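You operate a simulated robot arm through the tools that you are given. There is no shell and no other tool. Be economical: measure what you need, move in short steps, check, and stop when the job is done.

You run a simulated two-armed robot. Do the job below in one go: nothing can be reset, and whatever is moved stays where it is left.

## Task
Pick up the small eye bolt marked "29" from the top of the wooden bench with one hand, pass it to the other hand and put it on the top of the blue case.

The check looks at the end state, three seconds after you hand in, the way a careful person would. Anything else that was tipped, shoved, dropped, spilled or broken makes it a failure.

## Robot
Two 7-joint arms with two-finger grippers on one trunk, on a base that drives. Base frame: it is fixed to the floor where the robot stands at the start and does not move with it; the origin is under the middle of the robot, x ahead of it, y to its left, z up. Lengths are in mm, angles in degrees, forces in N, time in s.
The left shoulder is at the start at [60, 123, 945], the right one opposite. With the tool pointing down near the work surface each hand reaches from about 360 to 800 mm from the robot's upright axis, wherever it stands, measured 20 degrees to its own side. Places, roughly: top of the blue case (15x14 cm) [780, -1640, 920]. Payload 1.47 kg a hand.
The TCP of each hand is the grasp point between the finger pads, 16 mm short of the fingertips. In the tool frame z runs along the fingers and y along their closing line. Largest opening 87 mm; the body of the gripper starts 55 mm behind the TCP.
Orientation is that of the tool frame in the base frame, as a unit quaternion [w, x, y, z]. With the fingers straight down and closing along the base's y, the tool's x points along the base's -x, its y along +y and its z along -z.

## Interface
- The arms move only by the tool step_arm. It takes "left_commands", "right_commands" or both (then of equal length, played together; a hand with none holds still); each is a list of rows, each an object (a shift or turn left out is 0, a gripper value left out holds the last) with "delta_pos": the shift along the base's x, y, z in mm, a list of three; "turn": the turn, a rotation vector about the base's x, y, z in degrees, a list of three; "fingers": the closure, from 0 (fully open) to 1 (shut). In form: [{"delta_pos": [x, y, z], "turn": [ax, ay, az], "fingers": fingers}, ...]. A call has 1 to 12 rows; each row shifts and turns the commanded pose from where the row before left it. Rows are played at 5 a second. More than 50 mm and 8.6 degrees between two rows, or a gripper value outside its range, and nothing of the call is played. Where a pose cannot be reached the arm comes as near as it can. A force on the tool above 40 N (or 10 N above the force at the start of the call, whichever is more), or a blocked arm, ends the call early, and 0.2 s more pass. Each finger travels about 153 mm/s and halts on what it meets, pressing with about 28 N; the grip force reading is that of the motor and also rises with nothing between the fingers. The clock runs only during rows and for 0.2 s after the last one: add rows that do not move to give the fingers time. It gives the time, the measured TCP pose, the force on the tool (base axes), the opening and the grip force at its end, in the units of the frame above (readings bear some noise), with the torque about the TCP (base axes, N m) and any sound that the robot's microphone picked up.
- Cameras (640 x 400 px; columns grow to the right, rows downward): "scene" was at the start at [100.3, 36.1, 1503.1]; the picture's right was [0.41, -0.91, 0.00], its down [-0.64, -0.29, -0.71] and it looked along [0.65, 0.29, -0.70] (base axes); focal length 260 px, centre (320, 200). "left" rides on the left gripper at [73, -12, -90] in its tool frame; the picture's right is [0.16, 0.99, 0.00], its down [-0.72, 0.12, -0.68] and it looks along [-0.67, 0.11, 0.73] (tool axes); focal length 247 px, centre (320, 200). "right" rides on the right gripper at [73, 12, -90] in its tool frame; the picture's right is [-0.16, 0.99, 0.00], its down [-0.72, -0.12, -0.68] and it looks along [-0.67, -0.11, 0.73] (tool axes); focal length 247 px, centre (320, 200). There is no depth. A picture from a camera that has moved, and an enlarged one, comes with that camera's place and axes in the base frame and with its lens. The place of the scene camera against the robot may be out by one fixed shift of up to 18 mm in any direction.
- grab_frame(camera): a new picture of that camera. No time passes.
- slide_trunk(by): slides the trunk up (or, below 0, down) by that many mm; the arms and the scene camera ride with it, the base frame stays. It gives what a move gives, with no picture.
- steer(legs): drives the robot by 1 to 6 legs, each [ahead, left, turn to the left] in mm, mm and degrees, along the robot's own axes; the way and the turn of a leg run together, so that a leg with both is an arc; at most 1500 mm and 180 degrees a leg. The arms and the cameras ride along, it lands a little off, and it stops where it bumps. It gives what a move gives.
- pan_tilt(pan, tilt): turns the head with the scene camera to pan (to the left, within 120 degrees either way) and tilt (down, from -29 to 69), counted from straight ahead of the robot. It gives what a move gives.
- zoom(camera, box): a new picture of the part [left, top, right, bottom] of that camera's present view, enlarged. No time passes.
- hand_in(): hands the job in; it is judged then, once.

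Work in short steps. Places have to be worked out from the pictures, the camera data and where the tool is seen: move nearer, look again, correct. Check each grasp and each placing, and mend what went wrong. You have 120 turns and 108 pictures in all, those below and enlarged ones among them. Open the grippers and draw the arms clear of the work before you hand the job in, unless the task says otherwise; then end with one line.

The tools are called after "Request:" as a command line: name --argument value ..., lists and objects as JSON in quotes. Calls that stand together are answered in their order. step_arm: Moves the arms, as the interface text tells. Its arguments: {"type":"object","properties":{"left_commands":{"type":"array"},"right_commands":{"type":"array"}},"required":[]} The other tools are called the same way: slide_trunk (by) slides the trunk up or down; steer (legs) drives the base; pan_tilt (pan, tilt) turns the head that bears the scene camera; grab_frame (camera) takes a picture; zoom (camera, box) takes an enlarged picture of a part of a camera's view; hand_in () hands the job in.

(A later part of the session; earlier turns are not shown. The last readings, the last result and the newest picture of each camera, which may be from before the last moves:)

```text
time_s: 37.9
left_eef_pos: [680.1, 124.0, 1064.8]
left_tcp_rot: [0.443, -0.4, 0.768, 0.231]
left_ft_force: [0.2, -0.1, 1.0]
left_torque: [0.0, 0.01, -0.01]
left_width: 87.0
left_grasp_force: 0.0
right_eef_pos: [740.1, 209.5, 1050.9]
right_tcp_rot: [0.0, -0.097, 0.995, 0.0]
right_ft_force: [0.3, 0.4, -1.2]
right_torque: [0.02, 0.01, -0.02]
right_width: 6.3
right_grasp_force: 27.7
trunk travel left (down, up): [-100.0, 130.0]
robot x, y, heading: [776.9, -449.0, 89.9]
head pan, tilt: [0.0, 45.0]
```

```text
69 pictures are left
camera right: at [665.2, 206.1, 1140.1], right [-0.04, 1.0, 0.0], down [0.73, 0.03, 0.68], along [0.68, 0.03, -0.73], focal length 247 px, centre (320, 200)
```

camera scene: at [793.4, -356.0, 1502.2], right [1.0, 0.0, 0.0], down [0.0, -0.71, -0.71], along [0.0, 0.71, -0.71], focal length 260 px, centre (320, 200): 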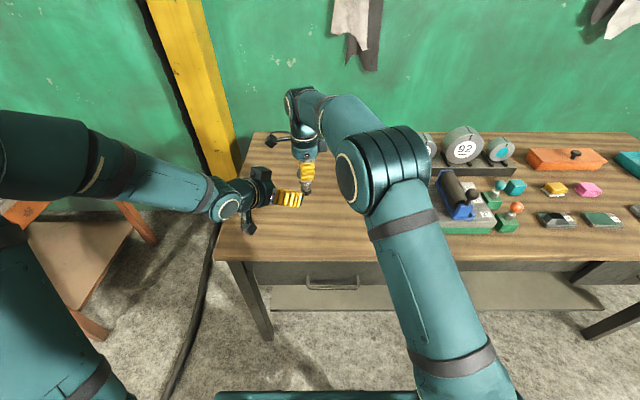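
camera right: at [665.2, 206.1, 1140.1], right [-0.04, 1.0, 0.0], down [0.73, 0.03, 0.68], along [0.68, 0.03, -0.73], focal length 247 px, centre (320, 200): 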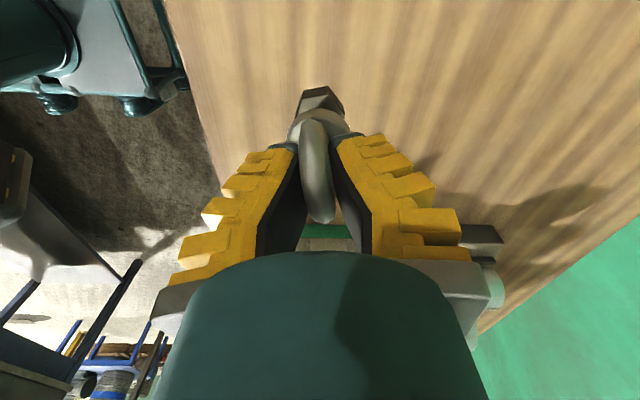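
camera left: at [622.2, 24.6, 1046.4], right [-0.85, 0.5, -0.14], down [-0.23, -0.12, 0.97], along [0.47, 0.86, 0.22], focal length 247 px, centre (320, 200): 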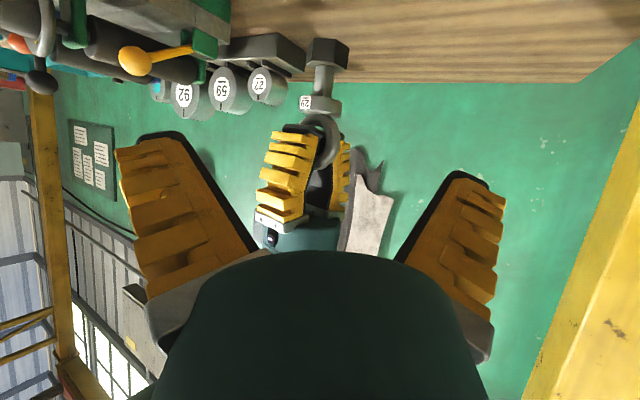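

The line is right: collar at about (738, 210, 1012). I advance along the finger direction in small steps and check before the last part.

Request:
step_arm --left_commands '[{"delta_pos": [12, 18, -12]}, {"delta_pos": [12, 17, -12]}, {"delta_pos": [12, 17, -12]}, {}]'

Request:
grab_frame --camera "left"

Request:
zoom --camera "scene" --box '[230, 130, 350, 230]'

```text
time_s: 38.9
left_eef_pos: [715.7, 177.4, 1027.9]
left_tcp_rot: [0.443, -0.401, 0.768, 0.23]
left_ft_force: [-0.3, -1.2, 0.1]
left_torque: [0.02, 0.01, -0.01]
left_width: 87.1
left_grasp_force: 0.1
right_eef_pos: [739.1, 209.5, 1050.0]
right_tcp_rot: [0.001, -0.097, 0.995, 0.0]
right_ft_force: [-0.2, -0.8, -2.5]
right_torque: [0.02, -0.02, 0.01]
right_width: 5.9
right_grasp_force: 27.9
trunk travel left (down, up): [-100.0, 130.0]
robot x, y, heading: [780.1, -446.4, 89.9]
head pan, tilt: [0.0, 45.0]
```

```text
68 pictures are left
camera left: at [658.9, 77.5, 1010.6], right [-0.85, 0.5, -0.14], down [-0.23, -0.12, 0.97], along [0.47, 0.86, 0.22], focal length 247 px, centre (320, 200)
```

left: 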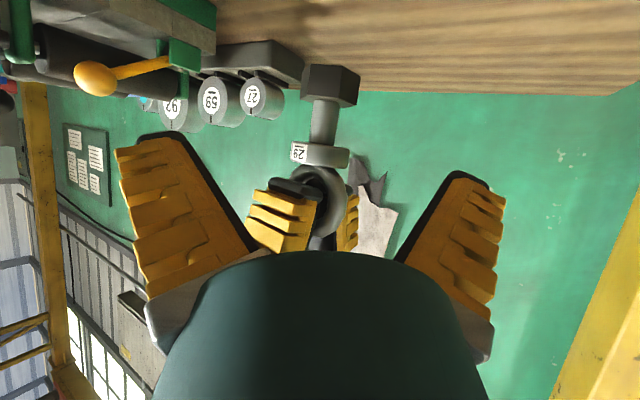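

```text
4.00 times, centred on (290, 180) of scene
camera zoom: at [793.5, -356.1, 1502.2], right [1.0, 0.0, 0.0], down [0.0, -0.71, -0.71], along [0.0, 0.71, -0.71], focal length 1038 px, centre (440, 280)
```

zoom: 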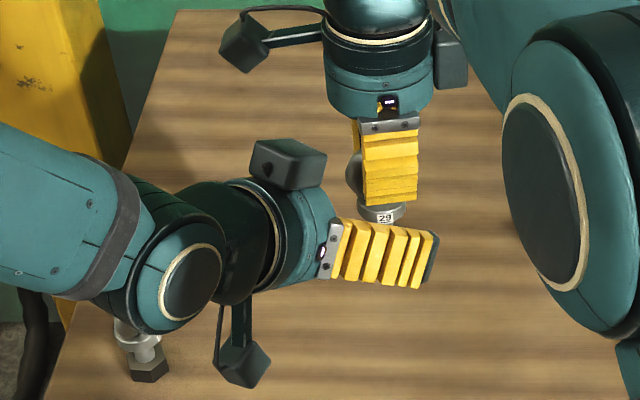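

Collar now lies ~40 mm ahead along the fingers, slightly high; I go the last (21, 32, -17) mm.

Request:
step_arm --left_commands '[{"delta_pos": [7, 11, -6]}, {"delta_pos": [7, 11, -6]}, {"delta_pos": [7, 10, -5]}, {}]'

Request:
grab_frame --camera "left"

Request:
zoom --camera "scene" --box '[266, 145, 362, 225]'

Request:
grab_frame --camera "right"

```text
time_s: 39.9
left_eef_pos: [735.8, 209.7, 1010.7]
left_tcp_rot: [0.443, -0.401, 0.768, 0.231]
left_ft_force: [-5.1, -5.1, 1.2]
left_torque: [0.33, -0.43, -0.15]
left_width: 87.2
left_grasp_force: 0.2
right_eef_pos: [741.5, 210.3, 1049.5]
right_tcp_rot: [0.001, -0.097, 0.995, 0.0]
right_ft_force: [4.8, 4.1, -3.1]
right_torque: [-0.23, 0.23, 0.16]
right_width: 6.0
right_grasp_force: 27.9
trunk travel left (down, up): [-100.0, 130.0]
robot x, y, heading: [780.6, -447.7, 90.2]
head pan, tilt: [0.0, 45.0]
```

```text
66 pictures are left
camera left: at [679.1, 109.1, 993.2], right [-0.85, 0.5, -0.14], down [-0.23, -0.12, 0.97], along [0.47, 0.86, 0.22], focal length 247 px, centre (320, 200)
```

left: 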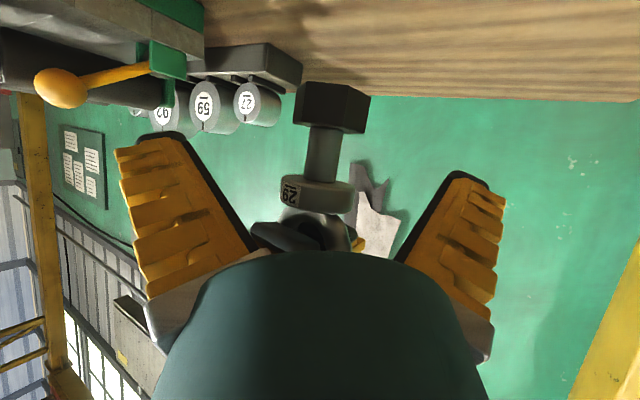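

```text
5.00 times, centred on (314, 185) of scene
camera zoom: at [793.5, -355.8, 1502.2], right [1.0, 0.0, 0.0], down [0.0, -0.71, -0.71], along [0.0, 0.71, -0.71], focal length 1298 px, centre (350, 275)
```

zoom: 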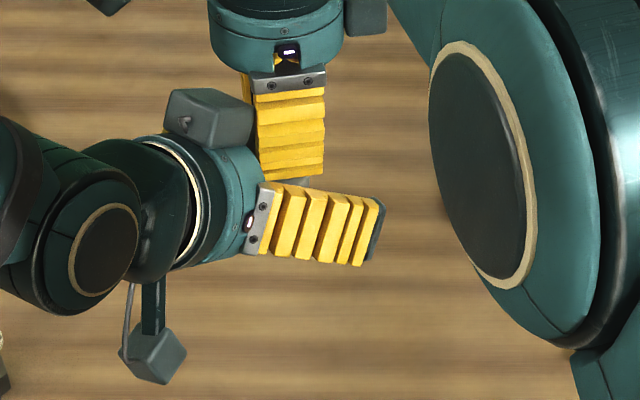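

```text
64 pictures are left
camera right: at [666.3, 206.8, 1139.8], right [-0.04, 1.0, 0.0], down [0.73, 0.03, 0.68], along [0.68, 0.03, -0.73], focal length 247 px, centre (320, 200)
```

right: 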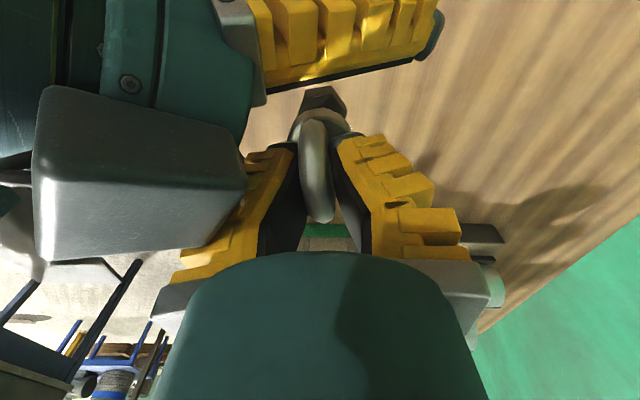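

Collar sits at the grasp point, but forces of ~5 N on both hands show the left palm is touching the right finger. I back off 7 mm horizontally and check the forces.

Request:
step_arm --left_commands '[{"delta_pos": [-4, -6, 0]}, {}]'

Request:
grab_frame --camera "left"

```text
time_s: 40.5
left_eef_pos: [733.0, 202.6, 1012.6]
left_tcp_rot: [0.443, -0.4, 0.769, 0.23]
left_ft_force: [-0.2, 1.0, 0.9]
left_torque: [0.02, -0.05, 0.0]
left_width: 87.0
left_grasp_force: 0.0
right_eef_pos: [740.2, 210.6, 1049.4]
right_tcp_rot: [-0.001, -0.098, 0.995, -0.001]
right_ft_force: [0.1, -0.1, -1.0]
right_torque: [0.02, 0.01, -0.02]
right_width: 6.3
right_grasp_force: 27.8
trunk travel left (down, up): [-100.0, 130.0]
robot x, y, heading: [778.8, -447.6, 89.8]
head pan, tilt: [0.0, 45.0]
```

```text
63 pictures are left
camera left: at [675.8, 102.9, 993.1], right [-0.85, 0.5, -0.14], down [-0.23, -0.12, 0.97], along [0.47, 0.86, 0.21], focal length 247 px, centre (320, 200)
```

left: 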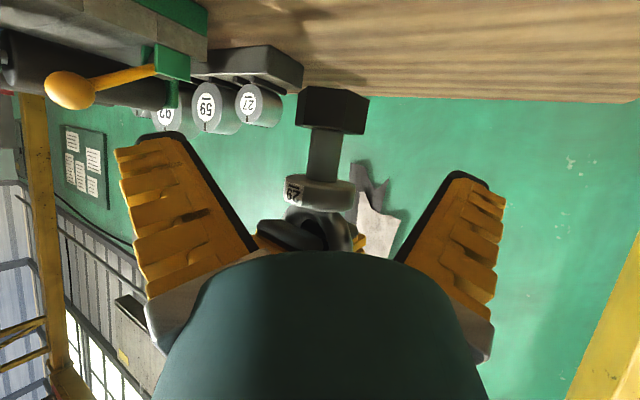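

Contact is gone and the collar is centred between the left fingers. I close the left hand on the collar.

Request:
step_arm --left_commands '[{"fingers": 0.3}, {"fingers": 0.5}, {"fingers": 0.7}, {"fingers": 1}, {}, {}]'

Request:
grab_frame --camera "left"

Request:
zoom --camera "scene" --box '[266, 145, 362, 225]'

Request:
grab_frame --camera "right"

```text
time_s: 41.9
left_eef_pos: [733.5, 202.9, 1011.7]
left_tcp_rot: [0.443, -0.401, 0.768, 0.231]
left_ft_force: [-5.9, 3.3, -0.1]
left_torque: [-0.06, -0.24, -0.3]
left_width: 32.4
left_grasp_force: 28.3
right_eef_pos: [741.3, 209.9, 1049.9]
right_tcp_rot: [0.0, -0.098, 0.995, 0.0]
right_ft_force: [6.5, -3.0, -1.0]
right_torque: [-0.03, 0.0, 0.44]
right_width: 5.8
right_grasp_force: 27.0
trunk travel left (down, up): [-100.0, 130.0]
robot x, y, heading: [779.0, -450.9, 90.1]
head pan, tilt: [0.0, 45.0]
```

```text
62 pictures are left
camera left: at [674.9, 103.0, 993.3], right [-0.85, 0.5, -0.14], down [-0.23, -0.12, 0.97], along [0.47, 0.86, 0.22], focal length 247 px, centre (320, 200)
```

left: 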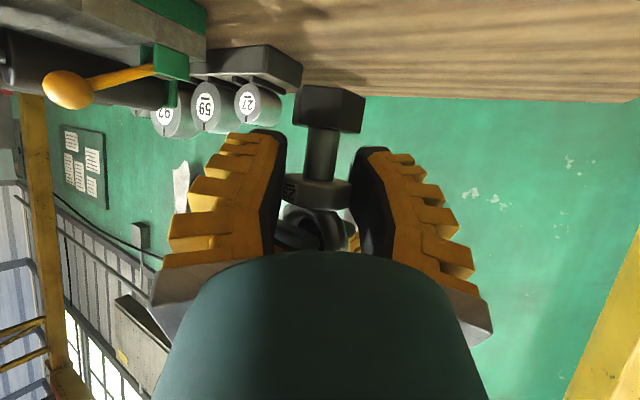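

```text
5.00 times, centred on (314, 185) of scene
camera zoom: at [793.6, -355.6, 1502.2], right [1.0, 0.0, 0.0], down [0.0, -0.71, -0.71], along [0.0, 0.71, -0.71], focal length 1298 px, centre (350, 275)
```

zoom: 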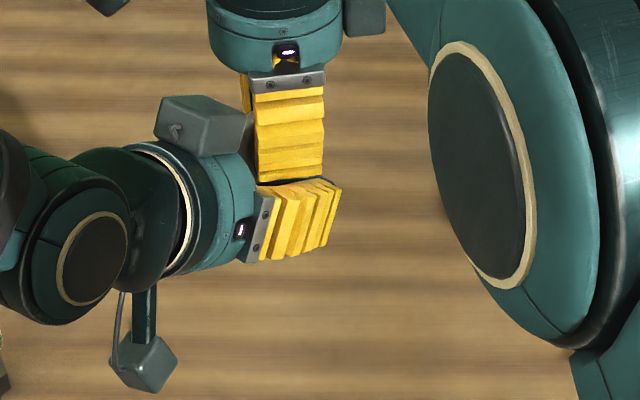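

```text
60 pictures are left
camera right: at [665.9, 206.6, 1139.7], right [-0.04, 1.0, 0.0], down [0.73, 0.03, 0.68], along [0.68, 0.02, -0.73], focal length 247 px, centre (320, 200)
```

right: 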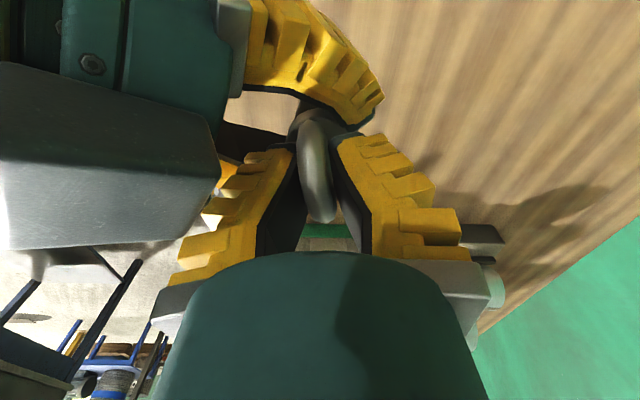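

The left hand holds the collar (32 mm, 28 N). I open the right hand only a little (to ~17 mm) so as not to bump the left, then raise it straight off the ring.

Request:
step_arm --right_commands '[{"fingers": 0.88}, {"fingers": 0.81}, {}, {}]'

Request:
grab_frame --camera "right"

Request:
grab_frame --camera "left"

```text
time_s: 42.9
left_eef_pos: [732.4, 201.6, 1011.5]
left_tcp_rot: [0.444, -0.4, 0.768, 0.23]
left_ft_force: [3.3, -3.8, -5.3]
left_torque: [0.22, 0.19, 0.03]
left_width: 31.4
left_grasp_force: 28.0
right_eef_pos: [739.5, 211.0, 1049.8]
right_tcp_rot: [-0.001, -0.098, 0.995, 0.001]
right_ft_force: [-3.3, 3.5, 5.5]
right_torque: [-0.16, 0.03, -0.09]
right_width: 21.2
right_grasp_force: 3.4
trunk travel left (down, up): [-100.0, 130.0]
robot x, y, heading: [778.4, -452.3, 89.6]
head pan, tilt: [0.0, 45.0]
```

```text
59 pictures are left
camera right: at [665.2, 206.6, 1140.6], right [-0.04, 1.0, 0.0], down [0.73, 0.03, 0.68], along [0.68, 0.03, -0.73], focal length 247 px, centre (320, 200)
```

right: 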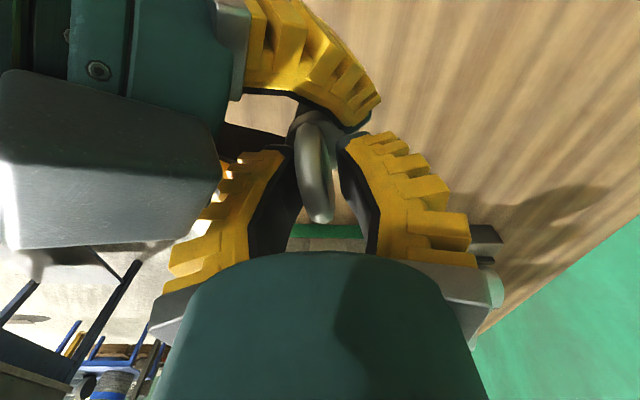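

```text
58 pictures are left
camera left: at [675.6, 102.4, 992.8], right [-0.85, 0.5, -0.14], down [-0.23, -0.12, 0.97], along [0.47, 0.86, 0.21], focal length 247 px, centre (320, 200)
```

left: 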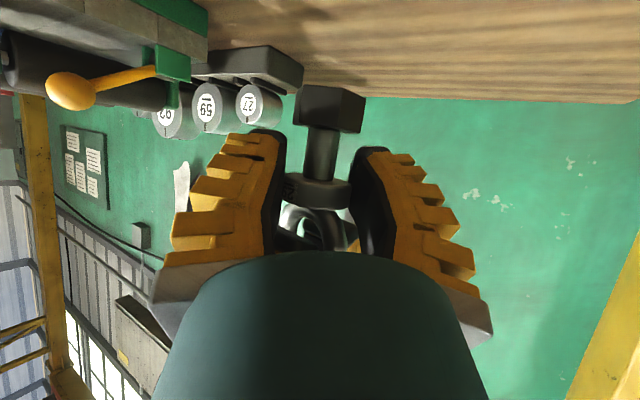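

The ring is released but the right near finger rests against the left gripper. I lift the right hand gently, watching the forces.

Request:
step_arm --right_commands '[{"delta_pos": [0, 1, 4]}, {"delta_pos": [0, 1, 4]}, {"delta_pos": [0, 0, 4]}, {}]'

Request:
grab_frame --camera "left"

Request:
grab_frame --camera "right"

```text
time_s: 43.9
left_eef_pos: [732.9, 202.4, 1011.6]
left_tcp_rot: [0.443, -0.401, 0.768, 0.231]
left_ft_force: [0.1, 0.6, -0.8]
left_torque: [0.02, 0.01, -0.03]
left_width: 30.9
left_grasp_force: 27.8
right_eef_pos: [740.4, 213.5, 1061.9]
right_tcp_rot: [0.0, -0.098, 0.995, 0.0]
right_ft_force: [0.4, -0.9, -0.8]
right_torque: [0.03, -0.02, -0.01]
right_width: 22.8
right_grasp_force: 5.0
trunk travel left (down, up): [-100.0, 130.0]
robot x, y, heading: [776.7, -449.3, 90.4]
head pan, tilt: [0.0, 45.0]
```

```text
57 pictures are left
camera left: at [675.4, 102.9, 993.3], right [-0.85, 0.5, -0.14], down [-0.23, -0.12, 0.97], along [0.47, 0.86, 0.22], focal length 247 px, centre (320, 200)
```

left: 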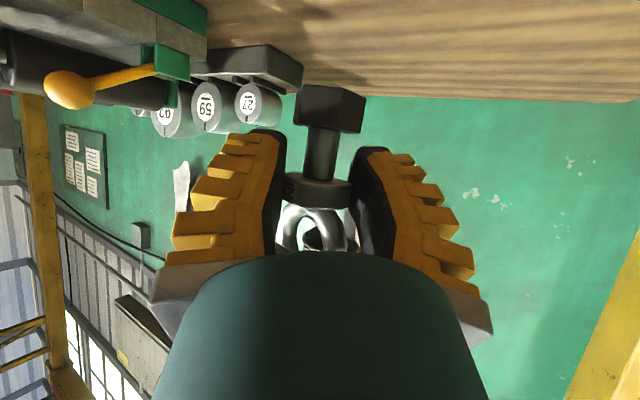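

```text
56 pictures are left
camera right: at [665.9, 208.8, 1151.7], right [-0.04, 1.0, 0.0], down [0.73, 0.03, 0.68], along [0.68, 0.02, -0.73], focal length 247 px, centre (320, 200)
```

right: 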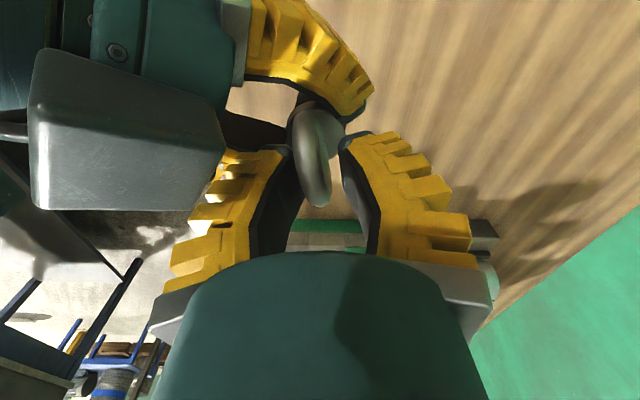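

The right hand is free and the bolt stays in the left. I continue lifting the right hand away.

Request:
step_arm --right_commands '[{"delta_pos": [0, 1, 10]}, {"delta_pos": [0, 0, 15]}, {"delta_pos": [0, 0, 25]}, {"delta_pos": [0, 0, 30]}, {"delta_pos": [30, 0, 20]}, {"delta_pos": [40, -10, 0]}, {"delta_pos": [40, -10, 0]}, {"delta_pos": [40, -10, 0]}, {}]'

Request:
grab_frame --camera "left"

Request:
zoom --camera "scene" --box '[230, 130, 350, 230]'

```text
time_s: 45.9
left_eef_pos: [732.4, 203.6, 1011.4]
left_tcp_rot: [0.444, -0.4, 0.768, 0.23]
left_ft_force: [-0.7, 0.3, 0.1]
left_torque: [-0.03, 0.02, -0.02]
left_width: 30.7
left_grasp_force: 27.4
right_eef_pos: [889.7, 184.5, 1161.4]
right_tcp_rot: [0.0, -0.098, 0.995, 0.0]
right_ft_force: [-0.2, 0.6, -0.3]
right_torque: [0.02, 0.01, -0.03]
right_width: 23.3
right_grasp_force: 5.3
trunk travel left (down, up): [-100.0, 130.0]
robot x, y, heading: [778.2, -450.1, 90.0]
head pan, tilt: [0.0, 45.0]
```

```text
55 pictures are left
camera left: at [674.8, 103.0, 993.0], right [-0.85, 0.5, -0.14], down [-0.23, -0.12, 0.97], along [0.47, 0.86, 0.21], focal length 247 px, centre (320, 200)
```

left: 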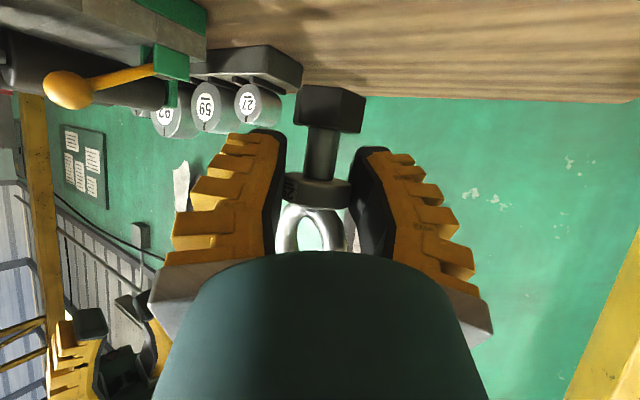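

```text
4.00 times, centred on (290, 180) of scene
camera zoom: at [792.9, -355.2, 1502.1], right [1.0, 0.0, 0.0], down [0.0, -0.71, -0.71], along [0.0, 0.71, -0.71], focal length 1038 px, centre (440, 280)
```

zoom: 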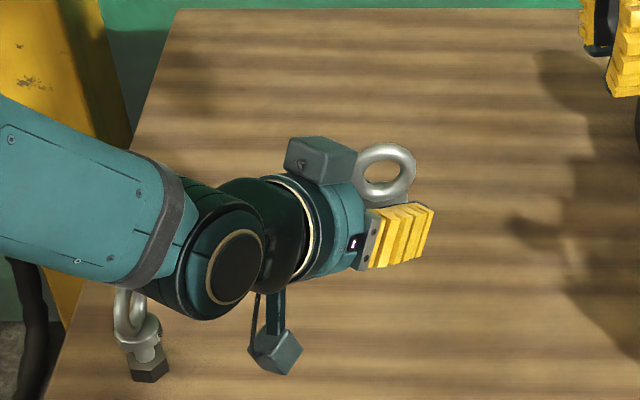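

The bolt is safely in the left hand. I raise the left hand 90 mm clear of the bench before turning round.

Request:
step_arm --left_commands '[{"delta_pos": [0, 0, 22]}, {"delta_pos": [0, 0, 22]}, {"delta_pos": [0, 0, 23]}, {"delta_pos": [0, 0, 23]}, {}]' --right_commands '[{"delta_pos": [0, -30, 0]}, {"delta_pos": [0, -30, 0]}, {"delta_pos": [0, -30, 0]}, {"delta_pos": [0, -30, 0]}, {}]'

Request:
pan_tilt --pan -100 --tilt 40

Request:
grab_frame --camera "scene"

Request:
grab_frame --camera "left"

```text
time_s: 47.1
left_eef_pos: [733.1, 203.2, 1100.5]
left_tcp_rot: [0.444, -0.401, 0.768, 0.231]
left_ft_force: [-0.2, -0.1, -2.3]
left_torque: [-0.03, 0.01, -0.01]
left_width: 30.4
left_grasp_force: 28.6
right_eef_pos: [889.2, 64.4, 1161.2]
right_tcp_rot: [0.0, -0.098, 0.995, 0.0]
right_ft_force: [0.4, 0.7, -0.2]
right_torque: [0.0, -0.01, -0.03]
right_width: 23.0
right_grasp_force: 5.3
trunk travel left (down, up): [-100.0, 130.0]
robot x, y, heading: [778.4, -449.7, 89.9]
head pan, tilt: [0.0, 45.0]
```

```text
time_s: 48.9
left_eef_pos: [733.2, 202.1, 1101.6]
left_tcp_rot: [0.443, -0.4, 0.769, 0.23]
left_ft_force: [0.4, 0.3, -1.2]
left_torque: [-0.03, 0.01, 0.0]
left_width: 30.7
left_grasp_force: 28.3
right_eef_pos: [890.8, 64.4, 1162.5]
right_tcp_rot: [0.0, -0.098, 0.995, 0.0]
right_ft_force: [-0.6, 0.0, 0.5]
right_torque: [0.0, -0.01, 0.02]
right_width: 22.9
right_grasp_force: 5.0
trunk travel left (down, up): [-100.0, 130.0]
robot x, y, heading: [775.4, -449.6, 89.7]
head pan, tilt: [-100.0, 40.0]
```

```text
53 pictures are left
camera scene: at [877.2, -451.7, 1509.4], right [-0.17, -0.98, 0.0], down [-0.63, 0.11, -0.77], along [0.75, -0.13, -0.64], focal length 260 px, centre (320, 200)
```

scene: 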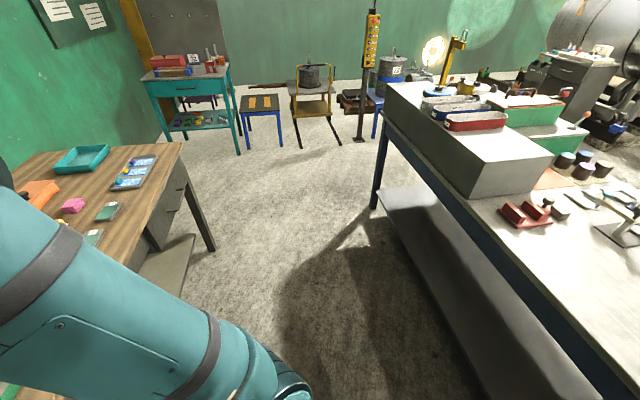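

```text
52 pictures are left
camera left: at [676.1, 103.0, 1083.1], right [-0.85, 0.5, -0.14], down [-0.23, -0.12, 0.97], along [0.47, 0.86, 0.21], focal length 247 px, centre (320, 200)
```

left: 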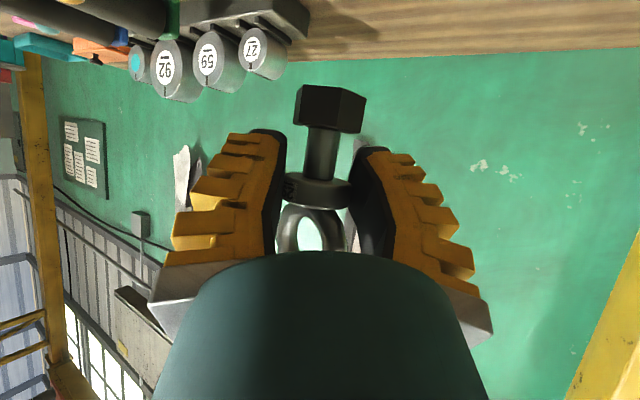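

Grip stable, aisle clear. I turn right 180° in place to face the grey table.

Request:
steer --legs '[[0, 0, -90], [0, 0, -90]]'

Request:
pan_tilt --pan 0 --tilt 35

Request:
grab_frame --camera "scene"

```text
time_s: 56.9
left_eef_pos: [823.2, -1103.0, 1100.8]
left_tcp_rot: [0.231, 0.768, 0.401, -0.443]
left_ft_force: [-0.1, -0.3, -1.9]
left_torque: [0.0, -0.03, -0.02]
left_width: 30.6
left_grasp_force: 27.9
right_eef_pos: [666.1, -963.6, 1162.0]
right_tcp_rot: [0.001, 0.995, 0.098, 0.0]
right_ft_force: [-0.2, 0.9, -0.3]
right_torque: [0.01, 0.01, 0.01]
right_width: 22.9
right_grasp_force: 4.8
trunk travel left (down, up): [-100.0, 130.0]
robot x, y, heading: [778.6, -451.2, -90.0]
head pan, tilt: [-100.0, 40.0]
```

```text
time_s: 58.7
left_eef_pos: [824.2, -1102.7, 1100.7]
left_tcp_rot: [0.231, 0.768, 0.4, -0.444]
left_ft_force: [-0.6, 0.2, -1.8]
left_torque: [0.0, -0.03, -0.04]
left_width: 30.5
left_grasp_force: 28.2
right_eef_pos: [665.6, -963.9, 1162.1]
right_tcp_rot: [0.0, 0.995, 0.098, 0.0]
right_ft_force: [-0.2, -0.6, 0.0]
right_torque: [-0.04, 0.0, -0.01]
right_width: 23.0
right_grasp_force: 5.2
trunk travel left (down, up): [-100.0, 130.0]
robot x, y, heading: [778.2, -448.8, -90.3]
head pan, tilt: [0.0, 35.0]
```

```text
51 pictures are left
camera scene: at [793.5, -545.2, 1517.0], right [-1.0, 0.0, 0.0], down [0.0, 0.57, -0.82], along [0.0, -0.82, -0.57], focal length 260 px, centre (320, 200)
```

scene: 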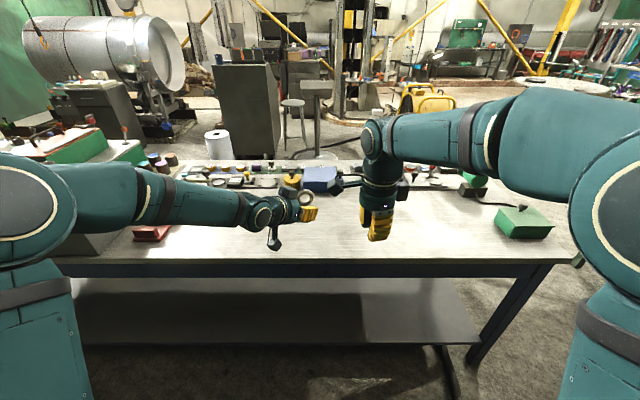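

The blue case is straight ahead, beyond other items. I zoom in to see its top and neighbours.

Request:
zoom --camera "scene" --box '[180, 145, 420, 235]'

Request:
zoom --camera "scene" --box '[272, 145, 368, 225]'

```text
2.67 times, centred on (300, 190) of scene
camera zoom: at [793.5, -545.2, 1517.0], right [-1.0, 0.0, 0.0], down [0.0, 0.57, -0.82], along [0.0, -0.82, -0.57], focal length 692 px, centre (373, 227)
```

zoom: 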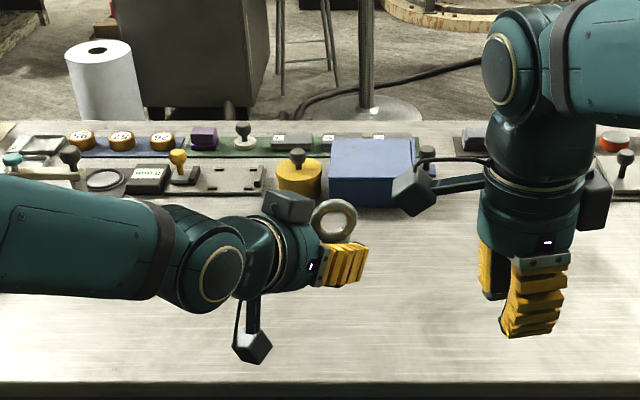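

```text
5.00 times, centred on (320, 185) of scene
camera zoom: at [793.5, -545.2, 1517.0], right [-1.0, 0.0, 0.0], down [0.0, 0.57, -0.82], along [0.0, -0.82, -0.57], focal length 1298 px, centre (320, 275)
```

zoom: 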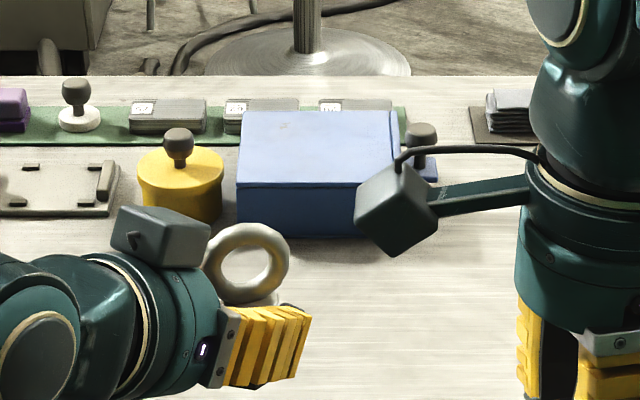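

Case top is clear: roughly x 735–880, y -1545…-1690, free table in front of it. I drive 300 mm ahead and straighten the left hand's yaw in the air.

Request:
steer --legs '[[300, 0, 0]]'

Request:
step_arm --left_commands '[{"turn": [0, 0, 7]}, {"turn": [0, 0, 7]}, {"turn": [0, 0, 7]}, {"turn": [0, 0, 7]}, {"turn": [0, 0, 7]}, {}]' --right_commands '[{"delta_pos": [-25, 20, 0]}, {"delta_pos": [-25, 20, 0]}, {"delta_pos": [-25, 20, 0]}, {"delta_pos": [-25, 20, 0]}, {}, {}]'

Request:
grab_frame --camera "scene"

Request:
grab_frame --camera "left"

Request:
grab_frame --camera "right"

```text
time_s: 60.7
left_eef_pos: [826.6, -1396.5, 1100.5]
left_tcp_rot: [0.231, 0.768, 0.402, -0.443]
left_ft_force: [-0.7, 0.2, -2.1]
left_torque: [0.02, 0.0, 0.0]
left_width: 30.4
left_grasp_force: 27.9
right_eef_pos: [667.4, -1259.0, 1161.1]
right_tcp_rot: [0.001, 0.995, 0.099, 0.0]
right_ft_force: [-0.2, -0.2, -0.4]
right_torque: [0.0, -0.04, 0.04]
right_width: 23.1
right_grasp_force: 4.4
trunk travel left (down, up): [-100.0, 130.0]
robot x, y, heading: [777.4, -744.2, -90.0]
head pan, tilt: [0.0, 35.0]
```

```text
time_s: 62.1
left_eef_pos: [825.7, -1395.1, 1101.8]
left_tcp_rot: [0.353, 0.611, 0.614, -0.353]
left_ft_force: [-0.5, -0.8, -0.9]
left_torque: [0.02, 0.02, 0.01]
left_width: 30.5
left_grasp_force: 28.2
right_eef_pos: [566.9, -1177.2, 1161.6]
right_tcp_rot: [0.001, 0.995, 0.099, 0.0]
right_ft_force: [-0.1, -0.1, 0.4]
right_torque: [0.02, 0.0, -0.04]
right_width: 23.0
right_grasp_force: 4.6
trunk travel left (down, up): [-100.0, 130.0]
robot x, y, heading: [777.6, -743.0, -89.8]
head pan, tilt: [0.0, 35.0]
```

```text
48 pictures are left
camera scene: at [794.5, -839.2, 1517.0], right [-1.0, 0.0, 0.0], down [0.0, 0.57, -0.82], along [0.0, -0.82, -0.57], focal length 260 px, centre (320, 200)
```

scene: 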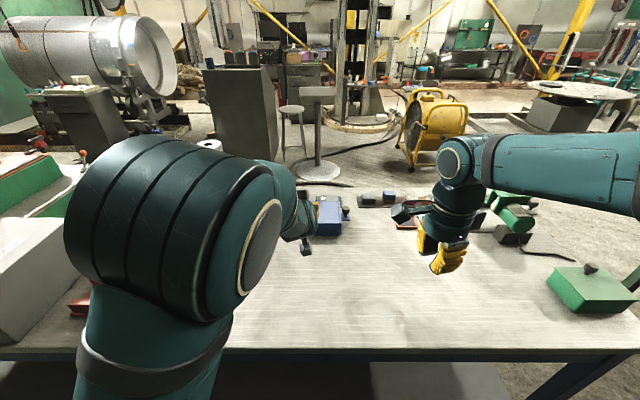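

```text
47 pictures are left
camera left: at [812.1, -1282.0, 1083.3], right [0.99, 0.08, -0.14], down [0.12, 0.23, 0.97], along [0.11, -0.97, 0.22], focal length 247 px, centre (320, 200)
```

left: 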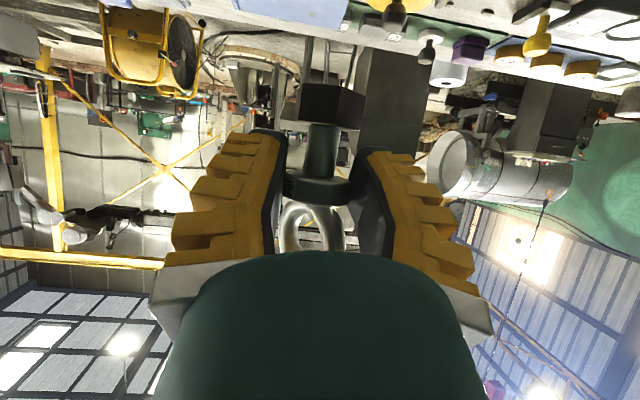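

```text
46 pictures are left
camera right: at [640.2, -1174.8, 1251.9], right [0.04, -1.0, 0.0], down [-0.73, -0.03, 0.68], along [-0.68, -0.03, -0.73], focal length 247 px, centre (320, 200)
```

right: 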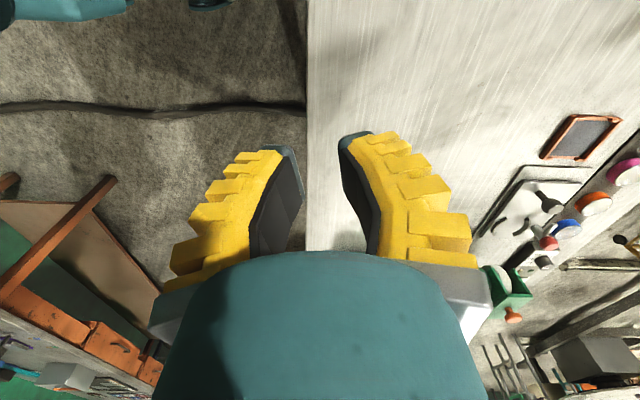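

The left elbow hides the case from the scene camera, so I turn the right hand back so its camera looks ahead and down at the case.

Request:
step_arm --right_commands '[{"delta_pos": [9, -14, 0], "turn": [0, 0, 8.2]}, {"delta_pos": [9, -14, 0], "turn": [0, 0, 8.2]}, {"delta_pos": [9, -14, 0], "turn": [0, 0, 8.2]}, {"delta_pos": [9, -14, 0], "turn": [0, 0, 8.2]}, {"delta_pos": [9, -14, 0], "turn": [0, 0, 8.2]}, {"delta_pos": [9, -14, 0], "turn": [0, 0, 8.2]}, {"delta_pos": [9, -14, 0], "turn": [0, 0, 8.2]}, {"delta_pos": [9, -14, 0], "turn": [0, 0, 8.2]}, {"delta_pos": [9, -14, 0], "turn": [0, 0, 8.2]}, {"delta_pos": [9, -14, 0], "turn": [0, 0, 8.2]}, {}]'

Request:
grab_frame --camera "right"

```text
time_s: 64.5
left_eef_pos: [824.2, -1396.2, 1100.6]
left_tcp_rot: [0.354, 0.611, 0.614, -0.353]
left_ft_force: [-0.1, -0.1, -0.5]
left_torque: [-0.01, 0.0, 0.01]
left_width: 30.6
left_grasp_force: 28.9
right_eef_pos: [657.2, -1318.4, 1163.0]
right_tcp_rot: [0.0, 0.685, 0.728, 0.0]
right_ft_force: [-0.4, 0.6, -0.3]
right_torque: [0.01, 0.01, -0.01]
right_width: 22.9
right_grasp_force: 4.7
trunk travel left (down, up): [-100.0, 130.0]
robot x, y, heading: [774.5, -744.9, -89.9]
head pan, tilt: [0.0, 35.0]
```

```text
45 pictures are left
camera right: at [663.8, -1245.5, 1252.1], right [1.0, -0.1, 0.0], down [-0.07, -0.73, 0.68], along [-0.07, -0.68, -0.73], focal length 247 px, centre (320, 200)
```

right: 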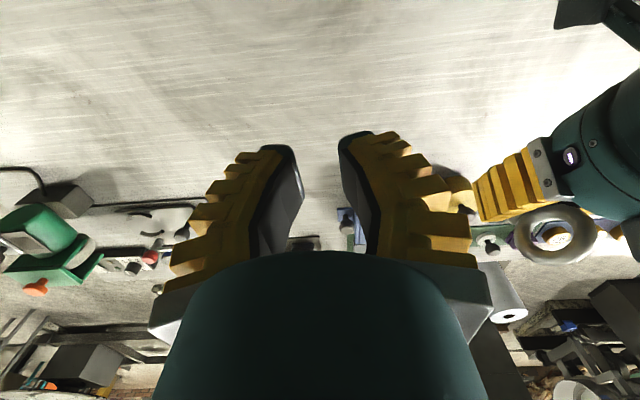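

My own finger covers the case; I open the right fingers and yaw the hand 20° towards it.

Request:
step_arm --right_commands '[{"turn": [0, 0, 7], "fingers": 0.4}, {"turn": [0, 0, 7], "fingers": 0}, {"turn": [0, 0, 7]}, {}]'

Request:
grab_frame --camera "right"

```text
time_s: 65.5
left_eef_pos: [823.9, -1396.3, 1102.4]
left_tcp_rot: [0.354, 0.611, 0.614, -0.353]
left_ft_force: [0.3, -0.4, -0.8]
left_torque: [0.01, 0.0, -0.01]
left_width: 30.3
left_grasp_force: 27.9
right_eef_pos: [657.7, -1318.0, 1162.4]
right_tcp_rot: [0.0, 0.542, 0.841, 0.0]
right_ft_force: [-0.7, -0.3, -0.5]
right_torque: [-0.02, 0.0, -0.01]
right_width: 86.9
right_grasp_force: 0.0
trunk travel left (down, up): [-100.0, 130.0]
robot x, y, heading: [778.2, -746.1, -90.0]
head pan, tilt: [0.0, 35.0]
```

```text
44 pictures are left
camera right: at [637.0, -1247.7, 1252.2], right [0.96, 0.27, 0.0], down [0.19, -0.71, 0.68], along [0.18, -0.66, -0.73], focal length 247 px, centre (320, 200)
```

right: 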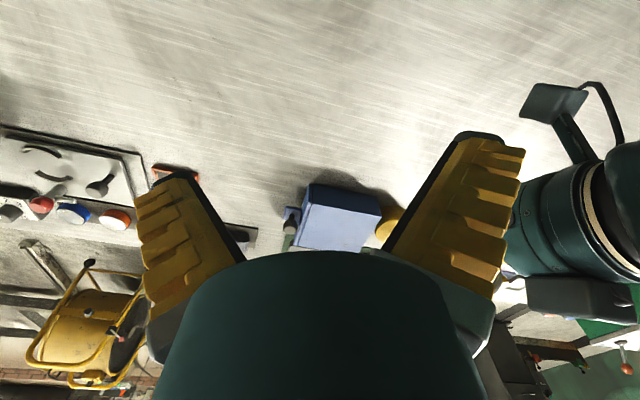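

The case is in view now; I zoom in.

Request:
zoom --camera "right" --box '[272, 170, 400, 260]'

```text
4.44 times, centred on (336, 215) of right
camera zoom: at [637.0, -1247.7, 1252.2], right [0.96, 0.27, 0.0], down [0.19, -0.71, 0.68], along [0.18, -0.66, -0.73], focal length 1098 px, centre (249, 133)
```

zoom: 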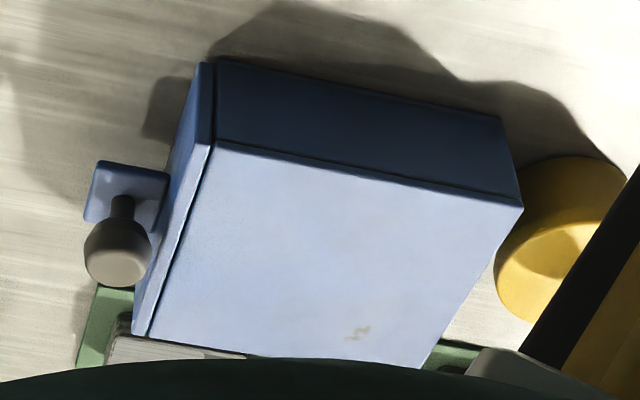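

Top corners work out to x ≈ 700–850, y ≈ -1558…-1690, centre about (775, -1625). I bring the left hand over it at the same height.

Request:
step_arm --left_commands '[{"delta_pos": [-8, -35, 0]}, {"delta_pos": [-8, -35, 0]}, {"delta_pos": [-8, -35, 0]}, {"delta_pos": [-8, -35, 0]}, {"delta_pos": [-8, -35, 0]}, {"delta_pos": [-9, -32, 0]}, {}]'

Request:
grab_frame --camera "scene"

Request:
grab_frame --camera "right"

Request:
grab_frame --camera "left"

```text
time_s: 67.1
left_eef_pos: [775.4, -1602.9, 1101.9]
left_tcp_rot: [0.354, 0.611, 0.613, -0.353]
left_ft_force: [0.1, -0.9, -1.3]
left_torque: [0.0, 0.01, 0.05]
left_width: 30.5
left_grasp_force: 27.8
right_eef_pos: [657.4, -1317.4, 1162.1]
right_tcp_rot: [0.0, 0.542, 0.84, 0.0]
right_ft_force: [0.4, -0.5, -0.6]
right_torque: [-0.02, -0.02, -0.02]
right_width: 87.0
right_grasp_force: 0.1
trunk travel left (down, up): [-100.0, 130.0]
robot x, y, heading: [776.3, -743.7, -90.1]
head pan, tilt: [0.0, 35.0]
```

```text
42 pictures are left
camera scene: at [793.9, -838.6, 1517.1], right [-1.0, 0.0, 0.0], down [0.0, 0.57, -0.82], along [0.0, -0.82, -0.57], focal length 260 px, centre (320, 200)
```

scene: 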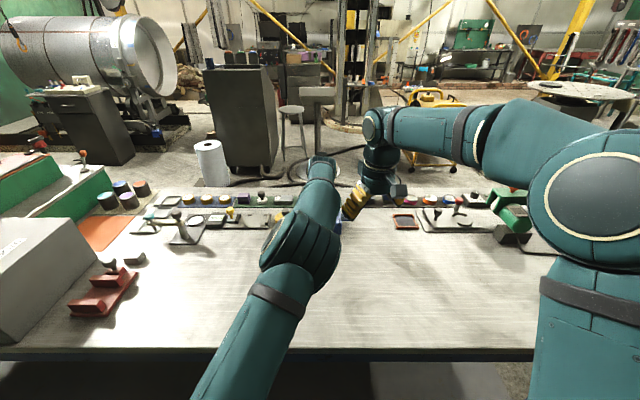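

```text
41 pictures are left
camera right: at [637.1, -1247.0, 1252.5], right [0.96, 0.26, 0.0], down [0.19, -0.71, 0.68], along [0.18, -0.66, -0.73], focal length 247 px, centre (320, 200)
```

right: 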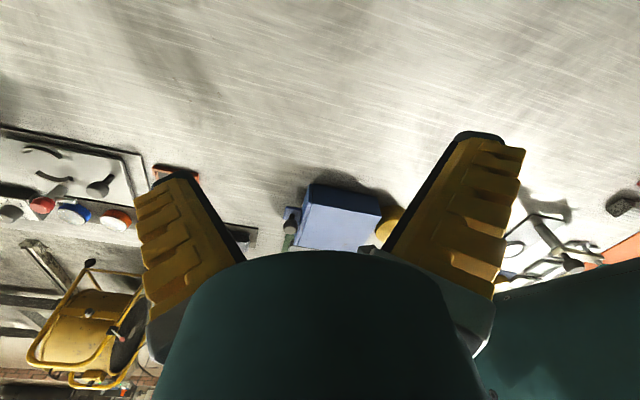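

```text
40 pictures are left
camera left: at [761.9, -1488.7, 1083.6], right [0.99, 0.08, -0.14], down [0.12, 0.23, 0.97], along [0.11, -0.97, 0.21], focal length 247 px, centre (320, 200)
```

left: 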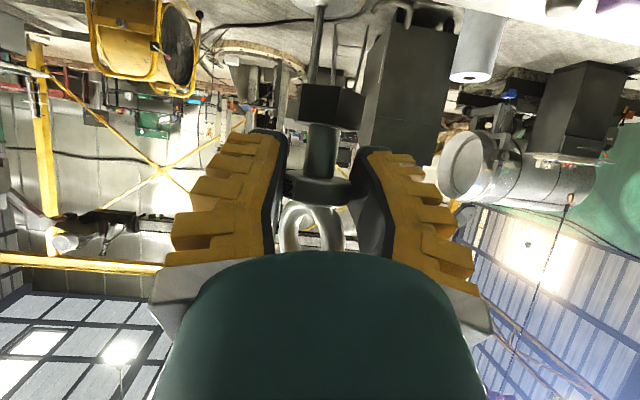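

Reached. I lower to about 25 mm above contact and check the view from the right camera.

Request:
step_arm --left_commands '[{"delta_pos": [0, 0, -25]}, {"delta_pos": [0, 0, -25]}, {"delta_pos": [0, 0, -25]}, {"delta_pos": [0, 0, -22]}, {"delta_pos": [0, 0, -15]}, {}]'

Request:
grab_frame --camera "right"

Request:
grab_frame --camera "left"

Request:
zoom --camera "scene" --box '[280, 170, 400, 270]'

```text
time_s: 68.5
left_eef_pos: [776.3, -1602.8, 989.6]
left_tcp_rot: [0.353, 0.611, 0.614, -0.353]
left_ft_force: [0.1, 0.0, -1.7]
left_torque: [0.05, -0.02, -0.02]
left_width: 30.3
left_grasp_force: 28.1
right_eef_pos: [656.9, -1316.8, 1162.6]
right_tcp_rot: [-0.001, 0.542, 0.841, 0.0]
right_ft_force: [-0.6, -0.3, -0.6]
right_torque: [0.0, 0.02, 0.0]
right_width: 87.0
right_grasp_force: 0.0
trunk travel left (down, up): [-100.0, 130.0]
robot x, y, heading: [778.0, -743.3, -89.8]
head pan, tilt: [0.0, 35.0]
```

```text
39 pictures are left
camera right: at [637.2, -1247.6, 1252.2], right [0.96, 0.26, 0.0], down [0.19, -0.71, 0.68], along [0.18, -0.66, -0.73], focal length 247 px, centre (320, 200)
```

right: 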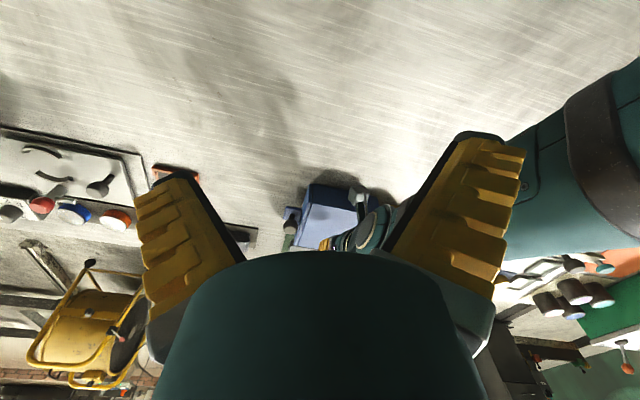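

```text
38 pictures are left
camera left: at [762.3, -1488.5, 971.0], right [0.99, 0.08, -0.14], down [0.12, 0.23, 0.97], along [0.11, -0.97, 0.21], focal length 247 px, centre (320, 200)
```

left: 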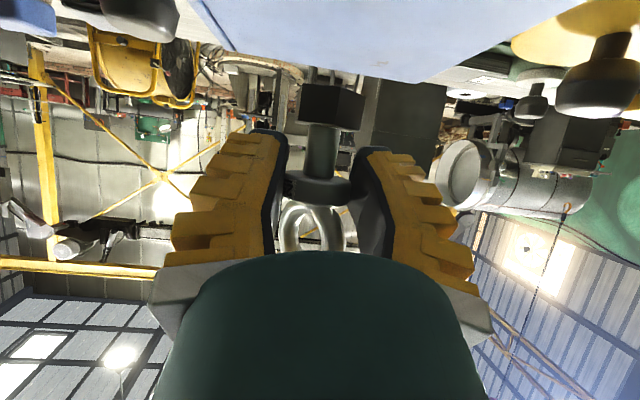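

```text
4.00 times, centred on (340, 220) of scene
camera zoom: at [793.9, -839.2, 1517.0], right [-1.0, 0.0, 0.0], down [0.0, 0.57, -0.82], along [0.0, -0.82, -0.57], focal length 1038 px, centre (240, 120)
```

zoom: 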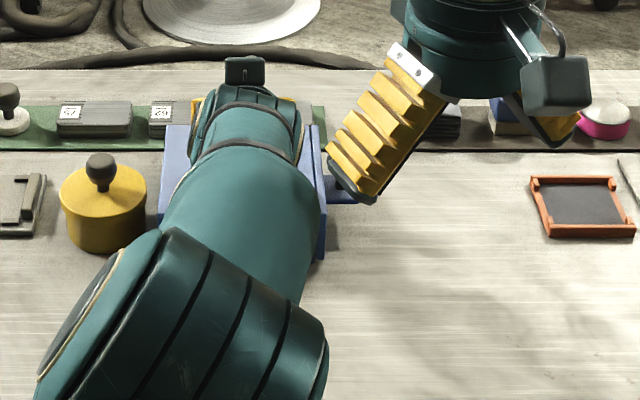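

The left camera puts the case top at z ≈ 911, x 703–857, y to ≈ -1695. I shift 8 mm further in and descend to just above contact.

Request:
step_arm --left_commands '[{"delta_pos": [0, -8, 0]}, {"delta_pos": [0, 0, -10]}, {"delta_pos": [0, 0, -10]}, {}]'

Request:
zoom --camera "left" --box '[200, 20, 440, 170]'

Request:
zoom --camera "right" --box '[272, 170, 400, 260]'

```text
time_s: 69.5
left_eef_pos: [775.5, -1610.8, 969.0]
left_tcp_rot: [0.355, 0.61, 0.614, -0.353]
left_ft_force: [-0.1, -0.5, -1.5]
left_torque: [0.02, -0.04, -0.01]
left_width: 30.2
left_grasp_force: 27.8
right_eef_pos: [657.2, -1319.1, 1162.3]
right_tcp_rot: [0.0, 0.542, 0.841, 0.001]
right_ft_force: [1.0, -0.4, -0.8]
right_torque: [0.02, -0.02, -0.04]
right_width: 86.9
right_grasp_force: 0.1
trunk travel left (down, up): [-100.0, 130.0]
robot x, y, heading: [778.4, -743.1, -90.0]
head pan, tilt: [0.0, 35.0]
```

```text
2.67 times, centred on (320, 95) of left
camera zoom: at [762.6, -1496.7, 950.8], right [0.99, 0.08, -0.14], down [0.12, 0.23, 0.97], along [0.11, -0.97, 0.22], focal length 659 px, centre (320, 480)
```

zoom: 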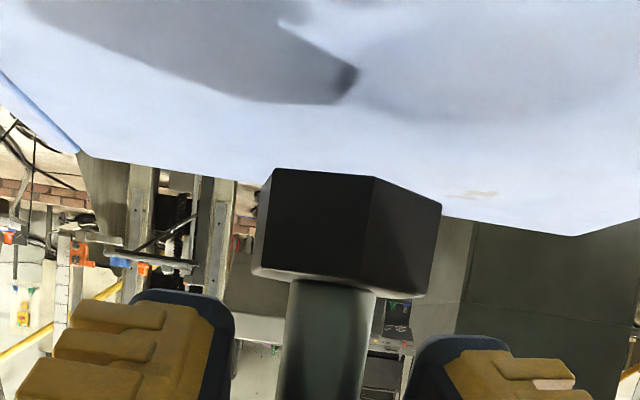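

```text
4.44 times, centred on (336, 215) of right
camera zoom: at [637.1, -1247.6, 1252.2], right [0.96, 0.26, 0.0], down [0.19, -0.71, 0.68], along [0.18, -0.66, -0.73], focal length 1098 px, centre (249, 133)
```

zoom: 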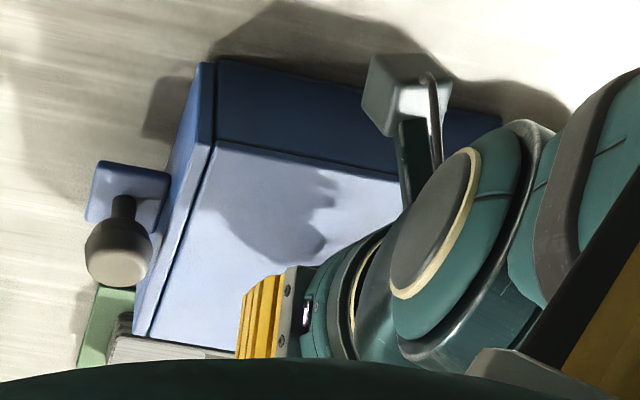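

Hex bottom is at about 928, the top at ~911. I go down 10 mm, then in 2 mm steps while watching the force.

Request:
step_arm --left_commands '[{"delta_pos": [0, 0, -5]}, {"delta_pos": [0, 0, -5]}, {}]'

Request:
zoom --camera "left" --box '[200, 20, 440, 170]'

```text
time_s: 70.3
left_eef_pos: [775.6, -1610.7, 960.3]
left_tcp_rot: [0.353, 0.612, 0.613, -0.354]
left_ft_force: [-0.6, -0.9, -0.6]
left_torque: [0.0, 0.0, 0.01]
left_width: 30.7
left_grasp_force: 28.1
right_eef_pos: [657.7, -1318.5, 1162.5]
right_tcp_rot: [0.001, 0.542, 0.841, 0.0]
right_ft_force: [0.4, 0.9, -0.4]
right_torque: [-0.03, -0.01, 0.01]
right_width: 86.8
right_grasp_force: 0.1
trunk travel left (down, up): [-100.0, 130.0]
robot x, y, heading: [779.1, -747.1, -89.9]
head pan, tilt: [0.0, 35.0]
```

```text
2.67 times, centred on (320, 95) of left
camera zoom: at [762.8, -1496.9, 941.1], right [0.99, 0.08, -0.14], down [0.12, 0.23, 0.97], along [0.11, -0.97, 0.22], focal length 659 px, centre (320, 480)
```

zoom: 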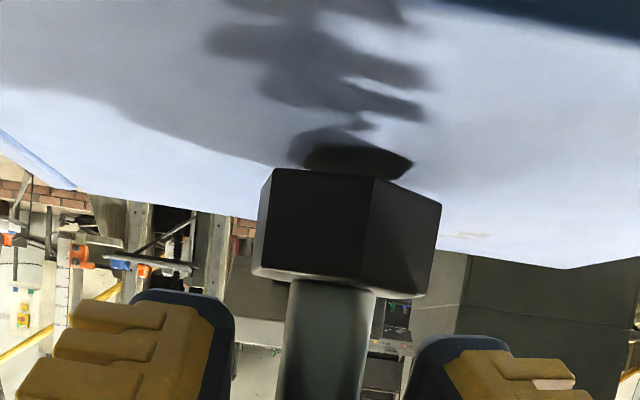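

The hex's contact shadow is close now; a few mm remain. I step down 4 mm.

Request:
step_arm --left_commands '[{"delta_pos": [0, 0, -2]}, {"delta_pos": [0, 0, -2]}, {}]'

Request:
zoom --camera "left" --box '[200, 20, 440, 170]'

```text
time_s: 71.1
left_eef_pos: [775.4, -1611.2, 955.0]
left_tcp_rot: [0.355, 0.61, 0.615, -0.352]
left_ft_force: [0.4, 0.4, -0.6]
left_torque: [0.01, -0.02, 0.0]
left_width: 30.3
left_grasp_force: 28.0
right_eef_pos: [656.7, -1318.4, 1162.8]
right_tcp_rot: [0.0, 0.541, 0.841, 0.0]
right_ft_force: [0.0, 0.0, -0.4]
right_torque: [-0.01, 0.0, -0.02]
right_width: 87.0
right_grasp_force: 0.1
trunk travel left (down, up): [-100.0, 130.0]
robot x, y, heading: [776.9, -744.1, -90.1]
head pan, tilt: [0.0, 35.0]
```

```text
2.67 times, centred on (320, 95) of left
camera zoom: at [762.6, -1497.0, 937.1], right [0.99, 0.08, -0.14], down [0.12, 0.23, 0.97], along [0.11, -0.97, 0.21], focal length 659 px, centre (320, 480)
```

zoom: 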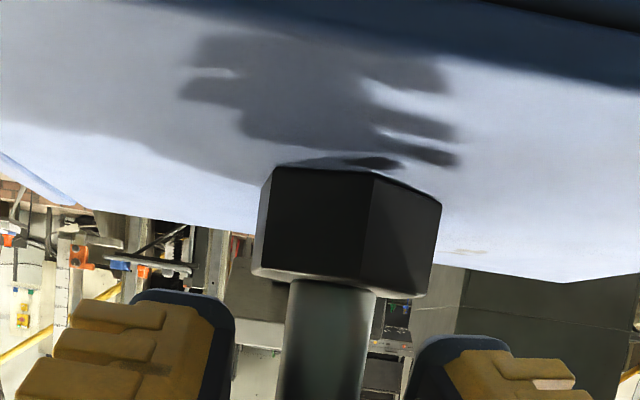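

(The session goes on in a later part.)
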